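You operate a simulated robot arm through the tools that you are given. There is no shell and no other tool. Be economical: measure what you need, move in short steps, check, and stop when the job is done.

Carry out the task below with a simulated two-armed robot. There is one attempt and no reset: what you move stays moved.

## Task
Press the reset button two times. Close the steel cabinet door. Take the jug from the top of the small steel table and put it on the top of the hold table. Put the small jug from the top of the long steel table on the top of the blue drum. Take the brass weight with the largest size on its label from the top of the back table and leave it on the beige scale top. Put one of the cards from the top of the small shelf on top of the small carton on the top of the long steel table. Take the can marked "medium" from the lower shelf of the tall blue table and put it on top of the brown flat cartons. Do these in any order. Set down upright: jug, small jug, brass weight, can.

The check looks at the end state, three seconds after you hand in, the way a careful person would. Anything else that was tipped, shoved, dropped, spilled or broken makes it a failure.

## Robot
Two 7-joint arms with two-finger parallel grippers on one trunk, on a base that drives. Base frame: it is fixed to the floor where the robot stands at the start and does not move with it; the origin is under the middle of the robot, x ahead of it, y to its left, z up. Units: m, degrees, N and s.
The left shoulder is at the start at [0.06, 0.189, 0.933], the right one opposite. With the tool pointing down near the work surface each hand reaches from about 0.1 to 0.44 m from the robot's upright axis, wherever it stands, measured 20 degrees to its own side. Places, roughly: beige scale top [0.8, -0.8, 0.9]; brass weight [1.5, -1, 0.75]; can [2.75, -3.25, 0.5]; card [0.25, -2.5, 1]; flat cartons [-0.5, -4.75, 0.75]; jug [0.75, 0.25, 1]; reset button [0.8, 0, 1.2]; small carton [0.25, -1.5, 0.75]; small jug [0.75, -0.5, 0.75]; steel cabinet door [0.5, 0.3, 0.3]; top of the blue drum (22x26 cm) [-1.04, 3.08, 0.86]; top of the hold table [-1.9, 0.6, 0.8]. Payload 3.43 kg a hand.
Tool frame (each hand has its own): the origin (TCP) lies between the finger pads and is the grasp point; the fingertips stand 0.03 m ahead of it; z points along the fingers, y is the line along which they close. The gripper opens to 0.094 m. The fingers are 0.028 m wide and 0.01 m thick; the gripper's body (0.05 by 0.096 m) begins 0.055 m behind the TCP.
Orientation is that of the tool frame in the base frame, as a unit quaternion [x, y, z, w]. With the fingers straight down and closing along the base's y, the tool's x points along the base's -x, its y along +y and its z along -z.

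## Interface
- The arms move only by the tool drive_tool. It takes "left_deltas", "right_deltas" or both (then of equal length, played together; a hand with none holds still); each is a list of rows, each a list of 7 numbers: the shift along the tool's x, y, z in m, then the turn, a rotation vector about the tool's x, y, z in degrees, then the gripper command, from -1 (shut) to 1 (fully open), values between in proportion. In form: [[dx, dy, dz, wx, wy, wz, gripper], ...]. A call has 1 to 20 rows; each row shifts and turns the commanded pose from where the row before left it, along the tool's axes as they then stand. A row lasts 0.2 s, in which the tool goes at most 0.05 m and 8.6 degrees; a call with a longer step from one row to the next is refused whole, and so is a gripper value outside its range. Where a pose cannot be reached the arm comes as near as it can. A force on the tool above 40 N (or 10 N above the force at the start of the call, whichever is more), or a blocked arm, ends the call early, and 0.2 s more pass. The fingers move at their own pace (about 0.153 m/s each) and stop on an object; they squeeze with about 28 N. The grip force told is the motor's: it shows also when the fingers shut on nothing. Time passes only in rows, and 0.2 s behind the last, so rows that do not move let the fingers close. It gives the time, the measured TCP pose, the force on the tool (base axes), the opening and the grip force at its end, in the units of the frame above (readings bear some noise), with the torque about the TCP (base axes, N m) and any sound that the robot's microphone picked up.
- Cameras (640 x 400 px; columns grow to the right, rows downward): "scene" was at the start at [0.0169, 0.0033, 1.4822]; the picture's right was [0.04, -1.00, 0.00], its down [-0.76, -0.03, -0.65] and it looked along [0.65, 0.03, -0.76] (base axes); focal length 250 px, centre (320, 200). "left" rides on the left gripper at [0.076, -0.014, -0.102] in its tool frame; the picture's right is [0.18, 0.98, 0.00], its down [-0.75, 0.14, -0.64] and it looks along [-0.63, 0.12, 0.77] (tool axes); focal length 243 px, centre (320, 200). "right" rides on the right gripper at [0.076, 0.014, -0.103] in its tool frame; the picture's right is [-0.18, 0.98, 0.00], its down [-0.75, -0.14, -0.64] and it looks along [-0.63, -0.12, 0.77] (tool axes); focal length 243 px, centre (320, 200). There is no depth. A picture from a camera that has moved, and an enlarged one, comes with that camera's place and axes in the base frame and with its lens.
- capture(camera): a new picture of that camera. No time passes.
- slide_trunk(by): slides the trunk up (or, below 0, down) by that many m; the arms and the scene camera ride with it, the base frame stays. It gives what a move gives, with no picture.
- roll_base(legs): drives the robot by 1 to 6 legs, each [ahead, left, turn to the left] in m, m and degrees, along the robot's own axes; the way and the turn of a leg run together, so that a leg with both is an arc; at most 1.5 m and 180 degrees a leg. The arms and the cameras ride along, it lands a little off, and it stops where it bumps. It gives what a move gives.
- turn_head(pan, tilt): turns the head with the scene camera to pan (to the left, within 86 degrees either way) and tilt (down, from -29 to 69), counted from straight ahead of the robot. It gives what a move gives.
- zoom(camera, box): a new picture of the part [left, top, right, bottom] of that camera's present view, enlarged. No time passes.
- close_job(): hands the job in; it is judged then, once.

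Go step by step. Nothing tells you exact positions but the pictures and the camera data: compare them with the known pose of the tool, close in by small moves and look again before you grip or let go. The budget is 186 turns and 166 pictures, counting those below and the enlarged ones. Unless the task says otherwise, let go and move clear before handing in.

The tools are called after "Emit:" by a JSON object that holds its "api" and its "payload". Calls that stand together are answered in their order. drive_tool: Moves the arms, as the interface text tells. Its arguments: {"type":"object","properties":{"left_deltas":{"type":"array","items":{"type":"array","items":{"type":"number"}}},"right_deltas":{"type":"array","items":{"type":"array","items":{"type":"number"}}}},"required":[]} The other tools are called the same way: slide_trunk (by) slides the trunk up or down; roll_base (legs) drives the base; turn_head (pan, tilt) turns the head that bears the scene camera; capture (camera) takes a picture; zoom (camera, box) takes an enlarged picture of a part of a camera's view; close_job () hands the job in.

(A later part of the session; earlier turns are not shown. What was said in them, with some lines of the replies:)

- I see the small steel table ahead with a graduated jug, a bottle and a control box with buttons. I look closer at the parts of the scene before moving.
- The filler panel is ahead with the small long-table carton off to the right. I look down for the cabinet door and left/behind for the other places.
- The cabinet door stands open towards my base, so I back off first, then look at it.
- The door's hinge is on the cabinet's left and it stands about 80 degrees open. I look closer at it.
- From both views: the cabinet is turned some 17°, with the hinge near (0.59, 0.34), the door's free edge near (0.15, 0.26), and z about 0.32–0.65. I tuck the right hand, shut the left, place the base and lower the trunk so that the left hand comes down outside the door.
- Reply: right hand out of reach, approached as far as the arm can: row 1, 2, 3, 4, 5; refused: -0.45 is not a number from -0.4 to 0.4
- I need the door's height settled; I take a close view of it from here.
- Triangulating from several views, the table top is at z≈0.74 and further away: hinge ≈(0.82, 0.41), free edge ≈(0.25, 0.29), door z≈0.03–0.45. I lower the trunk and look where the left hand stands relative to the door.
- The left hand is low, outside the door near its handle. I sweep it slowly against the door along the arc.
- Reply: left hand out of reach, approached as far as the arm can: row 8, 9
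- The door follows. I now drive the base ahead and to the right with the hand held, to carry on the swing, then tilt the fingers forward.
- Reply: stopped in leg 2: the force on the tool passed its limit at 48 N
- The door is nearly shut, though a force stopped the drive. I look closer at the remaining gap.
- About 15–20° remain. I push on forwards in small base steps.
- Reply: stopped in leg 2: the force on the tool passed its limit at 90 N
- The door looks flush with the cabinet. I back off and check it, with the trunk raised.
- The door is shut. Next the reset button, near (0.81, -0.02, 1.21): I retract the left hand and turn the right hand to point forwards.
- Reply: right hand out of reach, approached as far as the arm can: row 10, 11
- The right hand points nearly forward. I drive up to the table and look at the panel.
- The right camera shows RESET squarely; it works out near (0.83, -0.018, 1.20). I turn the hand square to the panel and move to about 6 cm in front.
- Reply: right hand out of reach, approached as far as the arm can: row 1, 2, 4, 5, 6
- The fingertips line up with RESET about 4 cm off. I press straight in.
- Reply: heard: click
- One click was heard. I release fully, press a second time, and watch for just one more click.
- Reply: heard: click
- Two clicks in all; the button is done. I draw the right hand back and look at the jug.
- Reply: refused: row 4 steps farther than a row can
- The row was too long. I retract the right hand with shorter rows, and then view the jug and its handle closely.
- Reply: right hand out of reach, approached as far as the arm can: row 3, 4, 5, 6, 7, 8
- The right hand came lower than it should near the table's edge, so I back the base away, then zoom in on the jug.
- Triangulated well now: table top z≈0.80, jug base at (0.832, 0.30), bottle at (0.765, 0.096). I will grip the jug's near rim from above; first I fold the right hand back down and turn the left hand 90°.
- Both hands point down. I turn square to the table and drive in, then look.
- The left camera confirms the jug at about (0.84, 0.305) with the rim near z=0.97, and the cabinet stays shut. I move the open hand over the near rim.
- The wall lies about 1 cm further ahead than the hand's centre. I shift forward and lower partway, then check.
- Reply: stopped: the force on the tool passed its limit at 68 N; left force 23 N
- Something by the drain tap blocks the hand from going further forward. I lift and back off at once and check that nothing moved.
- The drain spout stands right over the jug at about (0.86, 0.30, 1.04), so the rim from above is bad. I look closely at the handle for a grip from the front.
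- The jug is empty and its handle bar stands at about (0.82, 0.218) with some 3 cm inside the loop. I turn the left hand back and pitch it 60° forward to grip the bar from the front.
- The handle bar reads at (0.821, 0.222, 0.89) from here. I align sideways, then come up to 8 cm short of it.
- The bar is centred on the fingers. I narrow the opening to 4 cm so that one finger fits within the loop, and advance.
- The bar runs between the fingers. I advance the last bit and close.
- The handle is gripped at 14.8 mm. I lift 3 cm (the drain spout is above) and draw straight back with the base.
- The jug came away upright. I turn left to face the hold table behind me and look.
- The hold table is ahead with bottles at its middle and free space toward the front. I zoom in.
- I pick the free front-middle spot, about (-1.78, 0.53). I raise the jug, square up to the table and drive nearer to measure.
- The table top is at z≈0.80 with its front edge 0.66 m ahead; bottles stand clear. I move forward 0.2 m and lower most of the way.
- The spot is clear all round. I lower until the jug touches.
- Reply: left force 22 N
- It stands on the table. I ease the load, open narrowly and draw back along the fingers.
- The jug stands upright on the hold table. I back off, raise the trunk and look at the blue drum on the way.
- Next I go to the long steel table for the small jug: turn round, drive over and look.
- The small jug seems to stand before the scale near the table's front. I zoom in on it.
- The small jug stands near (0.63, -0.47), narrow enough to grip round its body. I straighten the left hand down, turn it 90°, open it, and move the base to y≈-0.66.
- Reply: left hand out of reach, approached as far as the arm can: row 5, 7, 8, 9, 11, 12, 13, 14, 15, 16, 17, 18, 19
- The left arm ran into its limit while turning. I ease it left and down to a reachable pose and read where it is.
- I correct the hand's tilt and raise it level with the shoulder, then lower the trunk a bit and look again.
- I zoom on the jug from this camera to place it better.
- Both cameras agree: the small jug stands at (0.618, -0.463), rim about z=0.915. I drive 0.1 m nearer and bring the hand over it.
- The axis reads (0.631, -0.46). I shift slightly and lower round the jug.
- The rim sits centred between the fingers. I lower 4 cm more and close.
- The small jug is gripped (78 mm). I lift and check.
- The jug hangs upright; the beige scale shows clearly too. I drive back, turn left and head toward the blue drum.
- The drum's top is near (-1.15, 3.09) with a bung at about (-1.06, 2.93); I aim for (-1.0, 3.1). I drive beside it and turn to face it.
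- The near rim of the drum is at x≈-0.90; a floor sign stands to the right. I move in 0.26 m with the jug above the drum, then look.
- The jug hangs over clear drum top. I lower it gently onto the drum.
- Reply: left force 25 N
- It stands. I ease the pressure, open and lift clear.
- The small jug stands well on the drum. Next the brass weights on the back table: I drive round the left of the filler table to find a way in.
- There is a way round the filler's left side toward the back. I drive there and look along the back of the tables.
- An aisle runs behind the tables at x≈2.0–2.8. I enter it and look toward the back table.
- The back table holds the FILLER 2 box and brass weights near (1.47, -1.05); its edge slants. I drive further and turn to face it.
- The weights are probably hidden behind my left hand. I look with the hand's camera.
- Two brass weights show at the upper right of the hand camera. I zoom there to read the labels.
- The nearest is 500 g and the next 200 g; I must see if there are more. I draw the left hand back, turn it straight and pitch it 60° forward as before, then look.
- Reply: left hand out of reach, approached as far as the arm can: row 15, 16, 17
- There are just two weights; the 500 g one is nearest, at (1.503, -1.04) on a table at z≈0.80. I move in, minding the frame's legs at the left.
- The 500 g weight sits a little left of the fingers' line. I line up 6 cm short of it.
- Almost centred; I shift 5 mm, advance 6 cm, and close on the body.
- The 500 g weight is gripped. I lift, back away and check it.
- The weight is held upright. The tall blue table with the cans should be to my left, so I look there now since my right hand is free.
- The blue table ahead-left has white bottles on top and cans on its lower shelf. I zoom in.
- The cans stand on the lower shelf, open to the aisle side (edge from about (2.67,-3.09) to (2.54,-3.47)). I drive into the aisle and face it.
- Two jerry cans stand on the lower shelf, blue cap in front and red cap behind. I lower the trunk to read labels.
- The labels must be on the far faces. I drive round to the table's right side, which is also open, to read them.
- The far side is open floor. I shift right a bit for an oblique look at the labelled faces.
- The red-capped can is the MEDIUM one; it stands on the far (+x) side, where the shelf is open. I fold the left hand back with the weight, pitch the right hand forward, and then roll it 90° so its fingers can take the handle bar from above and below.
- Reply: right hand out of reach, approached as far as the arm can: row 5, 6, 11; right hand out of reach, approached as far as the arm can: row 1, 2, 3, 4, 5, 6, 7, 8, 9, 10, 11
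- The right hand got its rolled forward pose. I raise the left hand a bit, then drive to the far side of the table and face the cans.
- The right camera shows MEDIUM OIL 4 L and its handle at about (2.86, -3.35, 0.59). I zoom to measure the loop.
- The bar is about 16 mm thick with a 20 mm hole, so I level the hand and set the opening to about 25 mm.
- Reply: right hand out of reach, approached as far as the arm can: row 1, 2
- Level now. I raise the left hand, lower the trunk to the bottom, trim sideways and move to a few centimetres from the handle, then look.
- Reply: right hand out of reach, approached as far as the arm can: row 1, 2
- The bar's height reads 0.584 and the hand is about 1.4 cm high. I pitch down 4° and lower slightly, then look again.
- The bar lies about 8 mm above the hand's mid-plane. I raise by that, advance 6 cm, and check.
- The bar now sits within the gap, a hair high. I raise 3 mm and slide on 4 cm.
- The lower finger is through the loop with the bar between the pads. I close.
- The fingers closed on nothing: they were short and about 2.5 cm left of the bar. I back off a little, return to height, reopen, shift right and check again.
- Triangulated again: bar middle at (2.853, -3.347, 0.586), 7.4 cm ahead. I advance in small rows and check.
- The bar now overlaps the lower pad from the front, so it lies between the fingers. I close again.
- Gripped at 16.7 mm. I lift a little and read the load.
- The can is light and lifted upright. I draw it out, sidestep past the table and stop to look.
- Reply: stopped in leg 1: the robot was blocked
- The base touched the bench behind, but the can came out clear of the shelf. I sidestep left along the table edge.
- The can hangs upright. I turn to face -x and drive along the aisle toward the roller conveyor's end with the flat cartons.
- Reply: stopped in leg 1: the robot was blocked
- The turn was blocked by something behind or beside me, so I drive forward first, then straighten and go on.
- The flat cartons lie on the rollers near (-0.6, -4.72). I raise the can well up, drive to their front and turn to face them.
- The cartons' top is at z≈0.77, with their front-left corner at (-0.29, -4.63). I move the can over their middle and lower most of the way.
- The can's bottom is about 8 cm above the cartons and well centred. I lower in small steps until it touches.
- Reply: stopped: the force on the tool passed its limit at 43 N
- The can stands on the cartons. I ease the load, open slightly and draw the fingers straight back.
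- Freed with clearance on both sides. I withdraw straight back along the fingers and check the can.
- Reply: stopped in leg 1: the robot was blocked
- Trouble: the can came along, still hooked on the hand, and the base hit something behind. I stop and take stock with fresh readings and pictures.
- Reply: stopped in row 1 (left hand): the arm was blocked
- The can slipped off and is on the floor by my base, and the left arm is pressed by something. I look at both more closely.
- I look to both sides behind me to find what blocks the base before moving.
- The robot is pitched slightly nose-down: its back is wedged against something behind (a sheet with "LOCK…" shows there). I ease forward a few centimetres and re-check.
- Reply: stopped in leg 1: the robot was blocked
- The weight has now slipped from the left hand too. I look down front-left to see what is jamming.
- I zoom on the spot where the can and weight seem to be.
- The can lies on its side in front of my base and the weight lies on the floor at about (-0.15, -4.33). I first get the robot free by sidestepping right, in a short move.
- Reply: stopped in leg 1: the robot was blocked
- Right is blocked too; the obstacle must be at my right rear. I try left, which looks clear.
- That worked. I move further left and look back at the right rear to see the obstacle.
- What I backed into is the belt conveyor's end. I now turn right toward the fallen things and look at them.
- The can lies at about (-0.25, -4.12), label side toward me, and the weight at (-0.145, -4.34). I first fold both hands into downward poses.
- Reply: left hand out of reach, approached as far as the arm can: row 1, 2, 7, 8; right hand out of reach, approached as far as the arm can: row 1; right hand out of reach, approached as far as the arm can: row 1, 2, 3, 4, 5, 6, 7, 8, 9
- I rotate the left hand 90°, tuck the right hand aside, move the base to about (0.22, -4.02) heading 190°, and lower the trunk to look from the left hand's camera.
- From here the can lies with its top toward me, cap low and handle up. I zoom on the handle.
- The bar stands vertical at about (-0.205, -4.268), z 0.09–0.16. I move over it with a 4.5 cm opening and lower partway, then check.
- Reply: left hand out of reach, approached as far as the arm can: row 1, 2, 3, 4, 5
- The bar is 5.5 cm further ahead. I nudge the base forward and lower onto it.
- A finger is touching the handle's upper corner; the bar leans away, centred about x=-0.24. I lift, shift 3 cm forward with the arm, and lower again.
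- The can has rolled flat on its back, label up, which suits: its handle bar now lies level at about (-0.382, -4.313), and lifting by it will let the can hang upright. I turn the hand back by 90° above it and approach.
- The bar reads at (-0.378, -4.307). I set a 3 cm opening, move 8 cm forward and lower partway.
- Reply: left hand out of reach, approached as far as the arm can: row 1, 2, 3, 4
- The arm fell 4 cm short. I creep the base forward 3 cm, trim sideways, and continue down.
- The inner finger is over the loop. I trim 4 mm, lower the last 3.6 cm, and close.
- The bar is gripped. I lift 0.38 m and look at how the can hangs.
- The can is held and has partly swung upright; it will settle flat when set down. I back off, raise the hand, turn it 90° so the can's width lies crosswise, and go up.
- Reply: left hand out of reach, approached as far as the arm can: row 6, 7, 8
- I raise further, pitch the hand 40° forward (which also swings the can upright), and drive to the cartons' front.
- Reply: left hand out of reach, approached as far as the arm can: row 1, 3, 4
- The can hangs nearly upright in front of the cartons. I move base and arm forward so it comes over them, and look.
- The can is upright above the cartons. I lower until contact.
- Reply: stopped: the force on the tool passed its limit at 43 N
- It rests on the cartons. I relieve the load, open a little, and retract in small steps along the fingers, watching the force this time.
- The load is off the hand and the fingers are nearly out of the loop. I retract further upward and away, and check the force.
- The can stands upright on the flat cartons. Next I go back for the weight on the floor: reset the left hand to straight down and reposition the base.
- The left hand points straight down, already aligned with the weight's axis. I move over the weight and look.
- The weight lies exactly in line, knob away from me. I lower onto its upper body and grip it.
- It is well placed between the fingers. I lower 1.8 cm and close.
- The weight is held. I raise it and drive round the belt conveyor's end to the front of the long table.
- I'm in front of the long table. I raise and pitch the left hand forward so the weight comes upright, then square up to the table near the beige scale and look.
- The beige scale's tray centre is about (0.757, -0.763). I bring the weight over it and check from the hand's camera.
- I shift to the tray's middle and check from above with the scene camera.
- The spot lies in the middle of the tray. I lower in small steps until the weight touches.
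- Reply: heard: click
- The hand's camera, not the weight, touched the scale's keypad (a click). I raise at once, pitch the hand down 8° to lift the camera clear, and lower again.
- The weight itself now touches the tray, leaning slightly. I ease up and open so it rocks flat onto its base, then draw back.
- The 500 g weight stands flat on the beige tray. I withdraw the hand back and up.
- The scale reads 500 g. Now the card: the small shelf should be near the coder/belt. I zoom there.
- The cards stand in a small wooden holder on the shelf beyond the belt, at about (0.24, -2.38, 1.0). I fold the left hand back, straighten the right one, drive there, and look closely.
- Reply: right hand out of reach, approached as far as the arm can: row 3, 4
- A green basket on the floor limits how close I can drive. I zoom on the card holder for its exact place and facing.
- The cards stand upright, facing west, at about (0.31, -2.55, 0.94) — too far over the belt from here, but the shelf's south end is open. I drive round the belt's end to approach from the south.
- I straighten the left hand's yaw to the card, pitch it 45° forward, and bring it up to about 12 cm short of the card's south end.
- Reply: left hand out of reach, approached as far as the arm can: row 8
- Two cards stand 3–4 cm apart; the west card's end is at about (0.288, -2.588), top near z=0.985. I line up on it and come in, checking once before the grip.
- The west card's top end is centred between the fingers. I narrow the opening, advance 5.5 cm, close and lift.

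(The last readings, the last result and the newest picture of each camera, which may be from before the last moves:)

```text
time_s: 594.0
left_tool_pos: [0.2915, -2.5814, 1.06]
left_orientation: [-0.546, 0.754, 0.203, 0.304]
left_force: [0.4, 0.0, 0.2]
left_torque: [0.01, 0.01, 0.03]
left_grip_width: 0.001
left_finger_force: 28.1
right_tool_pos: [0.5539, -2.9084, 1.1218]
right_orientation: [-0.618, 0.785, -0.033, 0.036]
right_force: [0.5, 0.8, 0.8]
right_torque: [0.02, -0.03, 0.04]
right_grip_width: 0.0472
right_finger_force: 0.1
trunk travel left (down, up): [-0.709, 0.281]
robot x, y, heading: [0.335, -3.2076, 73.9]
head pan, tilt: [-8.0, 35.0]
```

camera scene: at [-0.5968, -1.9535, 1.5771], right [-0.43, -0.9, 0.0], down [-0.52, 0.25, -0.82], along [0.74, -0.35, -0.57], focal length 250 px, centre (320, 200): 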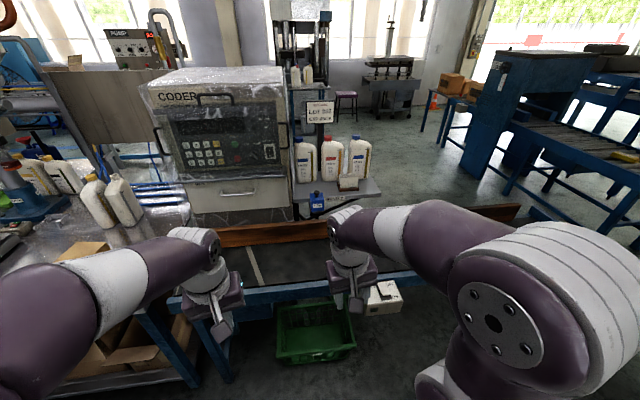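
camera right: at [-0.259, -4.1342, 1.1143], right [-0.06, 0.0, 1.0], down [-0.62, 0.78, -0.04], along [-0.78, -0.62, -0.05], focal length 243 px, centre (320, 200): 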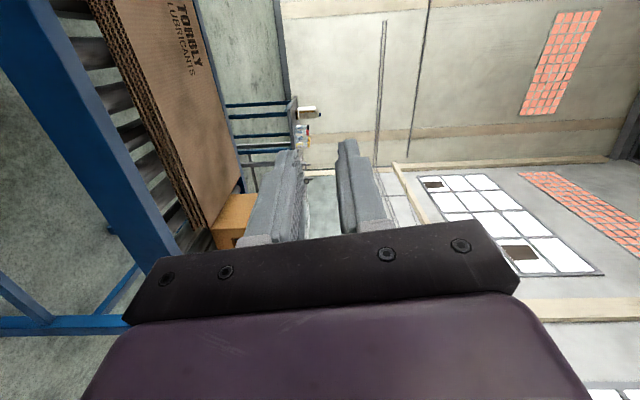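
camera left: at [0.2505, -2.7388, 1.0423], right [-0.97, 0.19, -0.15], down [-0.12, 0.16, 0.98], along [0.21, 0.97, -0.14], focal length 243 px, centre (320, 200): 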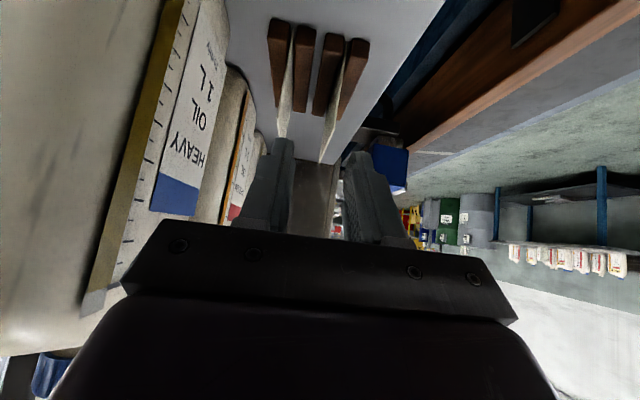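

The 1 mm grip width says a card is held. I back away from the shelf, then level the hand and roll it 90° so the card lies flat.

Emit:
{"api": "roll_base", "payload": {"legs": [[-0.4, 0, 0]]}}

Emit:
{"api": "drive_tool", "payload": {"left_deltas": [[-0.02, 0, -0.01, 0, -7.6, 0, -1], [-0.02, 0, -0.008, 0, -7.6, 0, -1], [-0.022, 0, -0.005, 0, -7.6, 0, -1], [-0.022, 0, 0, 0, -7.6, 0, -1], [-0.022, 0, 0, 0, -7.6, 0, -1], [0, 0, 0, 0, 0, -8.2, -1], [0, 0, 0, 0, 0, -8.2, -1], [0, 0, 0, 0, 0, -8.2, -1], [0, 0, 0, 0, 0, -8.2, -1], [0, 0, 0, 0, 0, -8.2, -1], [0, 0, 0, 0, 0, -8.2, -1], [0, 0, 0, 0, 0, -8.2, -1], [0, 0, 0, 0, 0, -8.2, -1], [0, 0, 0, 0, 0, -8.2, -1], [0, 0, 0, 0, 0, -8.2, -1], [0, 0, 0, 0, 0, -8, -1]]}}

Emit:
{"api": "capture", "payload": {"camera": "left"}}

```text
time_s: 596.5
left_tool_pos: [0.1811, -2.965, 1.0606]
left_orientation: [-0.544, 0.755, 0.203, 0.305]
left_force: [0.1, 0.5, 0.2]
left_torque: [-0.02, 0.05, -0.01]
left_grip_width: 0.0011
left_finger_force: 28.1
right_tool_pos: [0.4437, -3.2928, 1.1201]
right_orientation: [-0.617, 0.785, -0.032, 0.037]
right_force: [0.2, -0.2, 0.1]
right_torque: [-0.02, 0.02, 0.0]
right_grip_width: 0.047
right_finger_force: 0.1
trunk travel left (down, up): [-0.709, 0.281]
robot x, y, heading: [0.2237, -3.5897, 73.9]
head pan, tilt: [-8.0, 35.0]
```

```text
time_s: 599.9
left_tool_pos: [0.1964, -2.9264, 1.1453]
left_orientation: [0.778, -0.126, 0.123, -0.603]
left_force: [-0.3, -0.4, 0.3]
left_torque: [-0.01, 0.03, -0.02]
left_grip_width: 0.0014
left_finger_force: 28.0
left hand out of reach, approached as far as the arm can: row 3, 4
right_tool_pos: [0.4423, -3.2938, 1.1208]
right_orientation: [-0.617, 0.785, -0.032, 0.036]
right_force: [0.0, 0.3, -1.1]
right_torque: [-0.01, -0.02, 0.01]
right_grip_width: 0.0469
right_finger_force: 0.2
trunk travel left (down, up): [-0.709, 0.281]
robot x, y, heading: [0.2255, -3.5854, 74.1]
head pan, tilt: [-8.0, 35.0]
```

```text
2 pictures are left
camera left: at [0.2335, -3.0385, 1.1851], right [0.13, -0.3, -0.95], down [-0.93, -0.36, -0.01], along [-0.34, 0.88, -0.32], focal length 243 px, centre (320, 200)
```

left: 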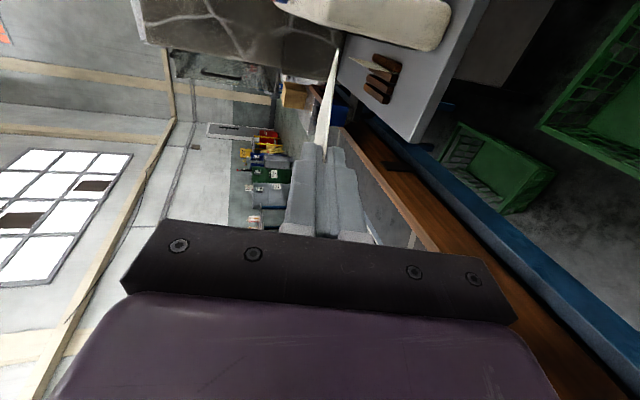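

A card is held nearly flat, its centre about 4 cm ahead of the grip; one card remains in the holder. I drive back round the belt to the front of the long table for the small carton.

Emit:
{"api": "roll_base", "payload": {"legs": [[-0.3, 0, 0], [0, 0, 106], [1.2, 0, 0], [0, 0, -90], [1.4, 0, 0], [0.9, 0, 0]]}}

Emit:
{"api": "roll_base", "payload": {"legs": [[0, 0, -107], [0.45, 0.2, 0]]}}

Emit:
{"api": "turn_head", "payload": {"pan": 0, "tilt": 35}}

```text
time_s: 626.9
left_tool_pos: [-1.3411, -0.9744, 1.1436]
left_orientation: [0.788, -0.003, 0.026, -0.615]
left_force: [0.5, -0.3, -1.1]
left_torque: [0.01, -0.03, -0.02]
left_grip_width: 0.0011
left_finger_force: 27.9
right_tool_pos: [-0.9932, -1.2487, 1.121]
right_orientation: [0.733, -0.679, 0.025, -0.041]
right_force: [0.3, 0.1, -0.7]
right_torque: [0.01, 0.02, -0.03]
right_grip_width: 0.0468
right_finger_force: 0.1
trunk travel left (down, up): [-0.709, 0.281]
robot x, y, heading: [-1.106, -1.5951, 92.0]
head pan, tilt: [-8.0, 35.0]
```

```text
time_s: 634.2
left_tool_pos: [0.041, -1.4662, 1.144]
left_orientation: [-0.47, 0.634, -0.507, 0.347]
left_force: [0.8, -0.4, -0.5]
left_torque: [-0.01, -0.01, 0.05]
left_grip_width: 0.0013
left_finger_force: 28.1
right_tool_pos: [-0.3223, -1.7231, 1.1202]
right_orientation: [0.105, 0.993, -0.049, 0.004]
right_force: [1.1, 0.8, 0.6]
right_torque: [0.02, -0.01, 0.0]
right_grip_width: 0.0469
right_finger_force: 0.0
trunk travel left (down, up): [-0.709, 0.281]
robot x, y, heading: [-0.6213, -1.5129, -14.6]
head pan, tilt: [-8.0, 35.0]
```

```text
time_s: 634.9
left_tool_pos: [0.0404, -1.4646, 1.1438]
left_orientation: [-0.469, 0.632, -0.508, 0.348]
left_force: [0.2, 0.1, -0.3]
left_torque: [0.0, -0.02, 0.0]
left_grip_width: 0.001
left_finger_force: 28.5
right_tool_pos: [-0.3221, -1.7221, 1.1206]
right_orientation: [0.104, 0.993, -0.049, 0.004]
right_force: [1.1, 0.2, -0.3]
right_torque: [0.0, 0.01, -0.01]
right_grip_width: 0.0471
right_finger_force: 0.0
trunk travel left (down, up): [-0.709, 0.281]
robot x, y, heading: [-0.6205, -1.5131, -14.4]
head pan, tilt: [0.0, 35.0]
```

I take one picture to measure the carton against the hand.

Emit:
{"api": "zoom", "payload": {"camera": "scene", "box": [200, 110, 440, 270]}}

```text
2.50 times, centred on (320, 190) of scene
camera zoom: at [-0.5949, -1.5199, 1.6071], right [-0.25, -0.97, 0.0], down [-0.56, 0.14, -0.82], along [0.79, -0.21, -0.57], focal length 624 px, centre (320, 225)
```

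zoom: 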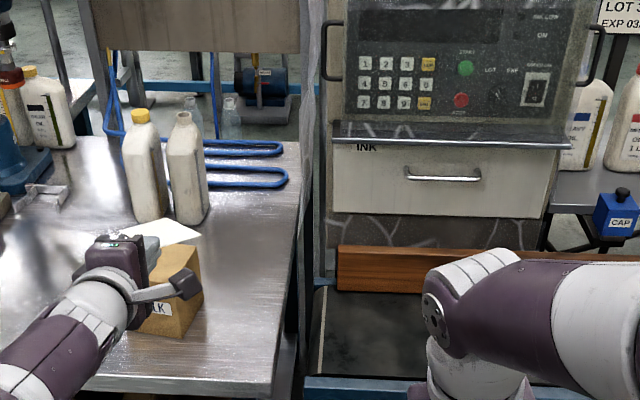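

The carton's top centre comes out at (0.31, -1.468, 0.918). I move the card over it and lower close to the top.

Emit:
{"api": "roll_base", "payload": {"legs": [[0.219, 0.067, 0]]}}

Emit:
{"api": "slide_trunk", "payload": {"by": -0.17}}

Emit:
{"api": "slide_trunk", "payload": {"by": -0.012}}

Emit:
{"api": "slide_trunk", "payload": {"by": -0.008}}

```text
time_s: 636.6
left_tool_pos: [0.2666, -1.4563, 1.1458]
left_orientation: [-0.47, 0.633, -0.507, 0.347]
left_force: [-0.7, -0.5, -0.3]
left_torque: [-0.01, -0.03, 0.0]
left_grip_width: 0.001
left_finger_force: 28.0
right_tool_pos: [-0.0951, -1.7119, 1.121]
right_orientation: [0.105, 0.993, -0.05, 0.004]
right_force: [0.7, 0.1, -1.1]
right_torque: [-0.02, 0.02, 0.03]
right_grip_width: 0.0468
right_finger_force: 0.0
trunk travel left (down, up): [-0.709, 0.281]
robot x, y, heading: [-0.3938, -1.5036, -14.8]
head pan, tilt: [0.0, 35.0]
```

```text
time_s: 638.5
left_tool_pos: [0.2667, -1.457, 0.9745]
left_orientation: [-0.47, 0.632, -0.509, 0.348]
left_force: [0.7, 0.8, -0.1]
left_torque: [0.0, 0.03, -0.03]
left_grip_width: 0.0012
left_finger_force: 27.8
right_tool_pos: [-0.0951, -1.7141, 0.9505]
right_orientation: [0.106, 0.993, -0.048, 0.003]
right_force: [-0.6, -0.5, 0.5]
right_torque: [0.0, 0.01, 0.0]
right_grip_width: 0.0469
right_finger_force: 0.1
trunk travel left (down, up): [-0.539, 0.451]
robot x, y, heading: [-0.397, -1.5032, -14.3]
head pan, tilt: [0.0, 35.0]
```

```text
time_s: 639.1
left_tool_pos: [0.2666, -1.4554, 0.9636]
left_orientation: [-0.469, 0.632, -0.509, 0.349]
left_force: [-0.1, -0.3, 0.4]
left_torque: [-0.05, 0.04, -0.02]
left_grip_width: 0.0011
left_finger_force: 28.1
right_tool_pos: [-0.0958, -1.7125, 0.9386]
right_orientation: [0.104, 0.993, -0.048, 0.004]
right_force: [0.4, -0.1, 0.1]
right_torque: [-0.02, 0.02, 0.0]
right_grip_width: 0.0471
right_finger_force: 0.0
trunk travel left (down, up): [-0.527, 0.463]
robot x, y, heading: [-0.3947, -1.5033, -14.8]
head pan, tilt: [0.0, 35.0]
```

```text
time_s: 639.7
left_tool_pos: [0.2664, -1.4551, 0.9551]
left_orientation: [-0.469, 0.633, -0.508, 0.349]
left_force: [0.1, -0.1, 1.2]
left_torque: [-0.02, -0.17, -0.04]
left_grip_width: 0.0011
left_finger_force: 27.3
right_tool_pos: [-0.0952, -1.7128, 0.9303]
right_orientation: [0.105, 0.993, -0.049, 0.003]
right_force: [0.2, -0.2, 0.3]
right_torque: [0.01, -0.01, 0.01]
right_grip_width: 0.047
right_finger_force: 0.1
trunk travel left (down, up): [-0.519, 0.471]
robot x, y, heading: [-0.3968, -1.5036, -14.7]
head pan, tilt: [0.0, 35.0]
```

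The card's front corner touches the carton top, as expected. I lower a touch more, open slightly and slide the fingers out backwards.

Emit:
{"api": "slide_trunk", "payload": {"by": -0.006}}

Emit:
{"api": "drive_tool", "payload": {"left_deltas": [[0, 0, 0, 0, 0, 0, -0.8], [0, 0, 0, 0, 0, 0, -0.65], [0, 0, 0, 0, 0, 0, -0.65], [0, 0, -0.01, 0, 0, 0, -0.65], [0, 0, -0.015, 0, 0, 0, -0.65], [0, 0, -0.02, 0, 0, 0, -0.65], [0, 0, -0.03, 0, 0, 0, -0.65], [0, 0, -0.04, 0, 0, 0, -0.65]]}}

Emit:
{"api": "slide_trunk", "payload": {"by": 0.2}}

Emit:
{"api": "roll_base", "payload": {"legs": [[-0.25, 0, 0]]}}

Emit:
{"api": "zoom", "payload": {"camera": "scene", "box": [200, 110, 440, 270]}}

```text
time_s: 640.3
left_tool_pos: [0.267, -1.4571, 0.9487]
left_orientation: [-0.469, 0.632, -0.509, 0.348]
left_force: [-0.2, 0.2, 5.0]
left_torque: [0.0, -0.49, 0.0]
left_grip_width: 0.0008
left_finger_force: 28.3
right_tool_pos: [-0.0953, -1.7135, 0.925]
right_orientation: [0.104, 0.993, -0.049, 0.005]
right_force: [0.4, -0.1, -0.7]
right_torque: [0.01, 0.01, 0.0]
right_grip_width: 0.0469
right_finger_force: 0.1
trunk travel left (down, up): [-0.513, 0.477]
robot x, y, heading: [-0.3952, -1.5014, -14.4]
head pan, tilt: [0.0, 35.0]
```

```text
time_s: 642.1
left_tool_pos: [0.1674, -1.4204, 0.9727]
left_orientation: [-0.469, 0.633, -0.507, 0.349]
left_force: [0.1, -0.4, 0.3]
left_torque: [-0.01, 0.01, -0.01]
left_grip_width: 0.0167
left_finger_force: 0.0
left hand out of reach, approached as far as the arm can: row 4
right_tool_pos: [-0.0967, -1.7129, 0.9247]
right_orientation: [0.105, 0.993, -0.049, 0.004]
right_force: [-0.1, 0.3, 0.6]
right_torque: [0.01, -0.03, -0.02]
right_grip_width: 0.0471
right_finger_force: 0.0
trunk travel left (down, up): [-0.513, 0.477]
robot x, y, heading: [-0.3928, -1.5029, -14.5]
head pan, tilt: [0.0, 35.0]
```

```text
time_s: 644.2
left_tool_pos: [0.1684, -1.4216, 1.1733]
left_orientation: [-0.468, 0.633, -0.509, 0.348]
left_force: [0.0, -0.4, -0.3]
left_torque: [0.03, 0.04, -0.05]
left_grip_width: 0.0166
left_finger_force: 0.0
right_tool_pos: [-0.0955, -1.7136, 1.1244]
right_orientation: [0.105, 0.993, -0.049, 0.004]
right_force: [-0.2, -0.5, 0.4]
right_torque: [-0.01, 0.03, 0.03]
right_grip_width: 0.0469
right_finger_force: 0.1
trunk travel left (down, up): [-0.713, 0.277]
robot x, y, heading: [-0.3962, -1.5043, -14.5]
head pan, tilt: [0.0, 35.0]
```

```text
time_s: 646.1
left_tool_pos: [-0.0753, -1.3567, 1.1728]
left_orientation: [-0.469, 0.633, -0.508, 0.349]
left_force: [0.3, 0.1, 0.0]
left_torque: [-0.01, 0.0, -0.01]
left_grip_width: 0.0162
left_finger_force: 0.0
right_tool_pos: [-0.3374, -1.6483, 1.1251]
right_orientation: [0.105, 0.993, -0.049, 0.003]
right_force: [0.4, 0.8, 0.3]
right_torque: [-0.02, 0.01, 0.0]
right_grip_width: 0.047
right_finger_force: 0.0
trunk travel left (down, up): [-0.713, 0.277]
robot x, y, heading: [-0.6412, -1.4429, -14.5]
head pan, tilt: [0.0, 35.0]
```

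```text
2.50 times, centred on (320, 190) of scene
camera zoom: at [-0.6111, -1.4471, 1.6111], right [-0.25, -0.97, 0.0], down [-0.56, 0.14, -0.82], along [0.79, -0.21, -0.57], focal length 624 px, centre (320, 225)
```

zoom: 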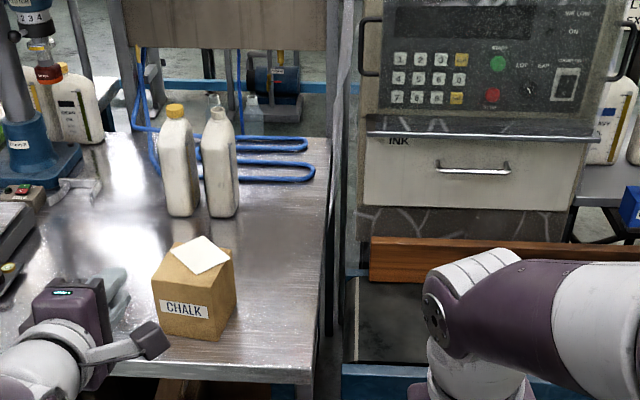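

The card now lies flat on top of the small carton and my hands are clear of everything, so I hand the job in.

Emit:
{"api": "close_job", "payload": {}}

```text
The job is handed in.
```

I did all seven parts and handed the job in, but two things fell to the floor on the way, and I bumped into equipment a few times.

| Part | What I saw |
|---|---|
| Reset button | Pressed twice; one click heard each time. |
| Steel cabinet door | Closed. |
| Jug | Standing upright on the hold table. |
| Small jug | Standing upright on the blue drum. |
| Brass weight | The 500 g one, the larger of the two there, stands on the beige scale top; the display read 500 g. |
| Card | One card lies flat on the small carton. |
| Can marked "medium" | Standing upright on the brown flat cartons. |

**Dropped:** the can was pulled off the cartons when I let go of it the first time, and the weight fell just after, when my base got stuck. I picked both up and put them where they belong. The pictures showed no damage, but I did not check them closely.

**Bumped:**
- Reaching for the jug, my left hand pressed against the drain spout above it. The lever and dial looked unchanged afterwards.
- My base backed into the bench by the tall blue table, and a turn near the same spot was blocked by something I did not see.
- My base also backed hard into the end of the belt conveyor, enough to tip the robot slightly. The conveyor looked in place afterwards.
- While I was placing the weight, the camera on my left hand pressed a key on the beige scale's keypad.
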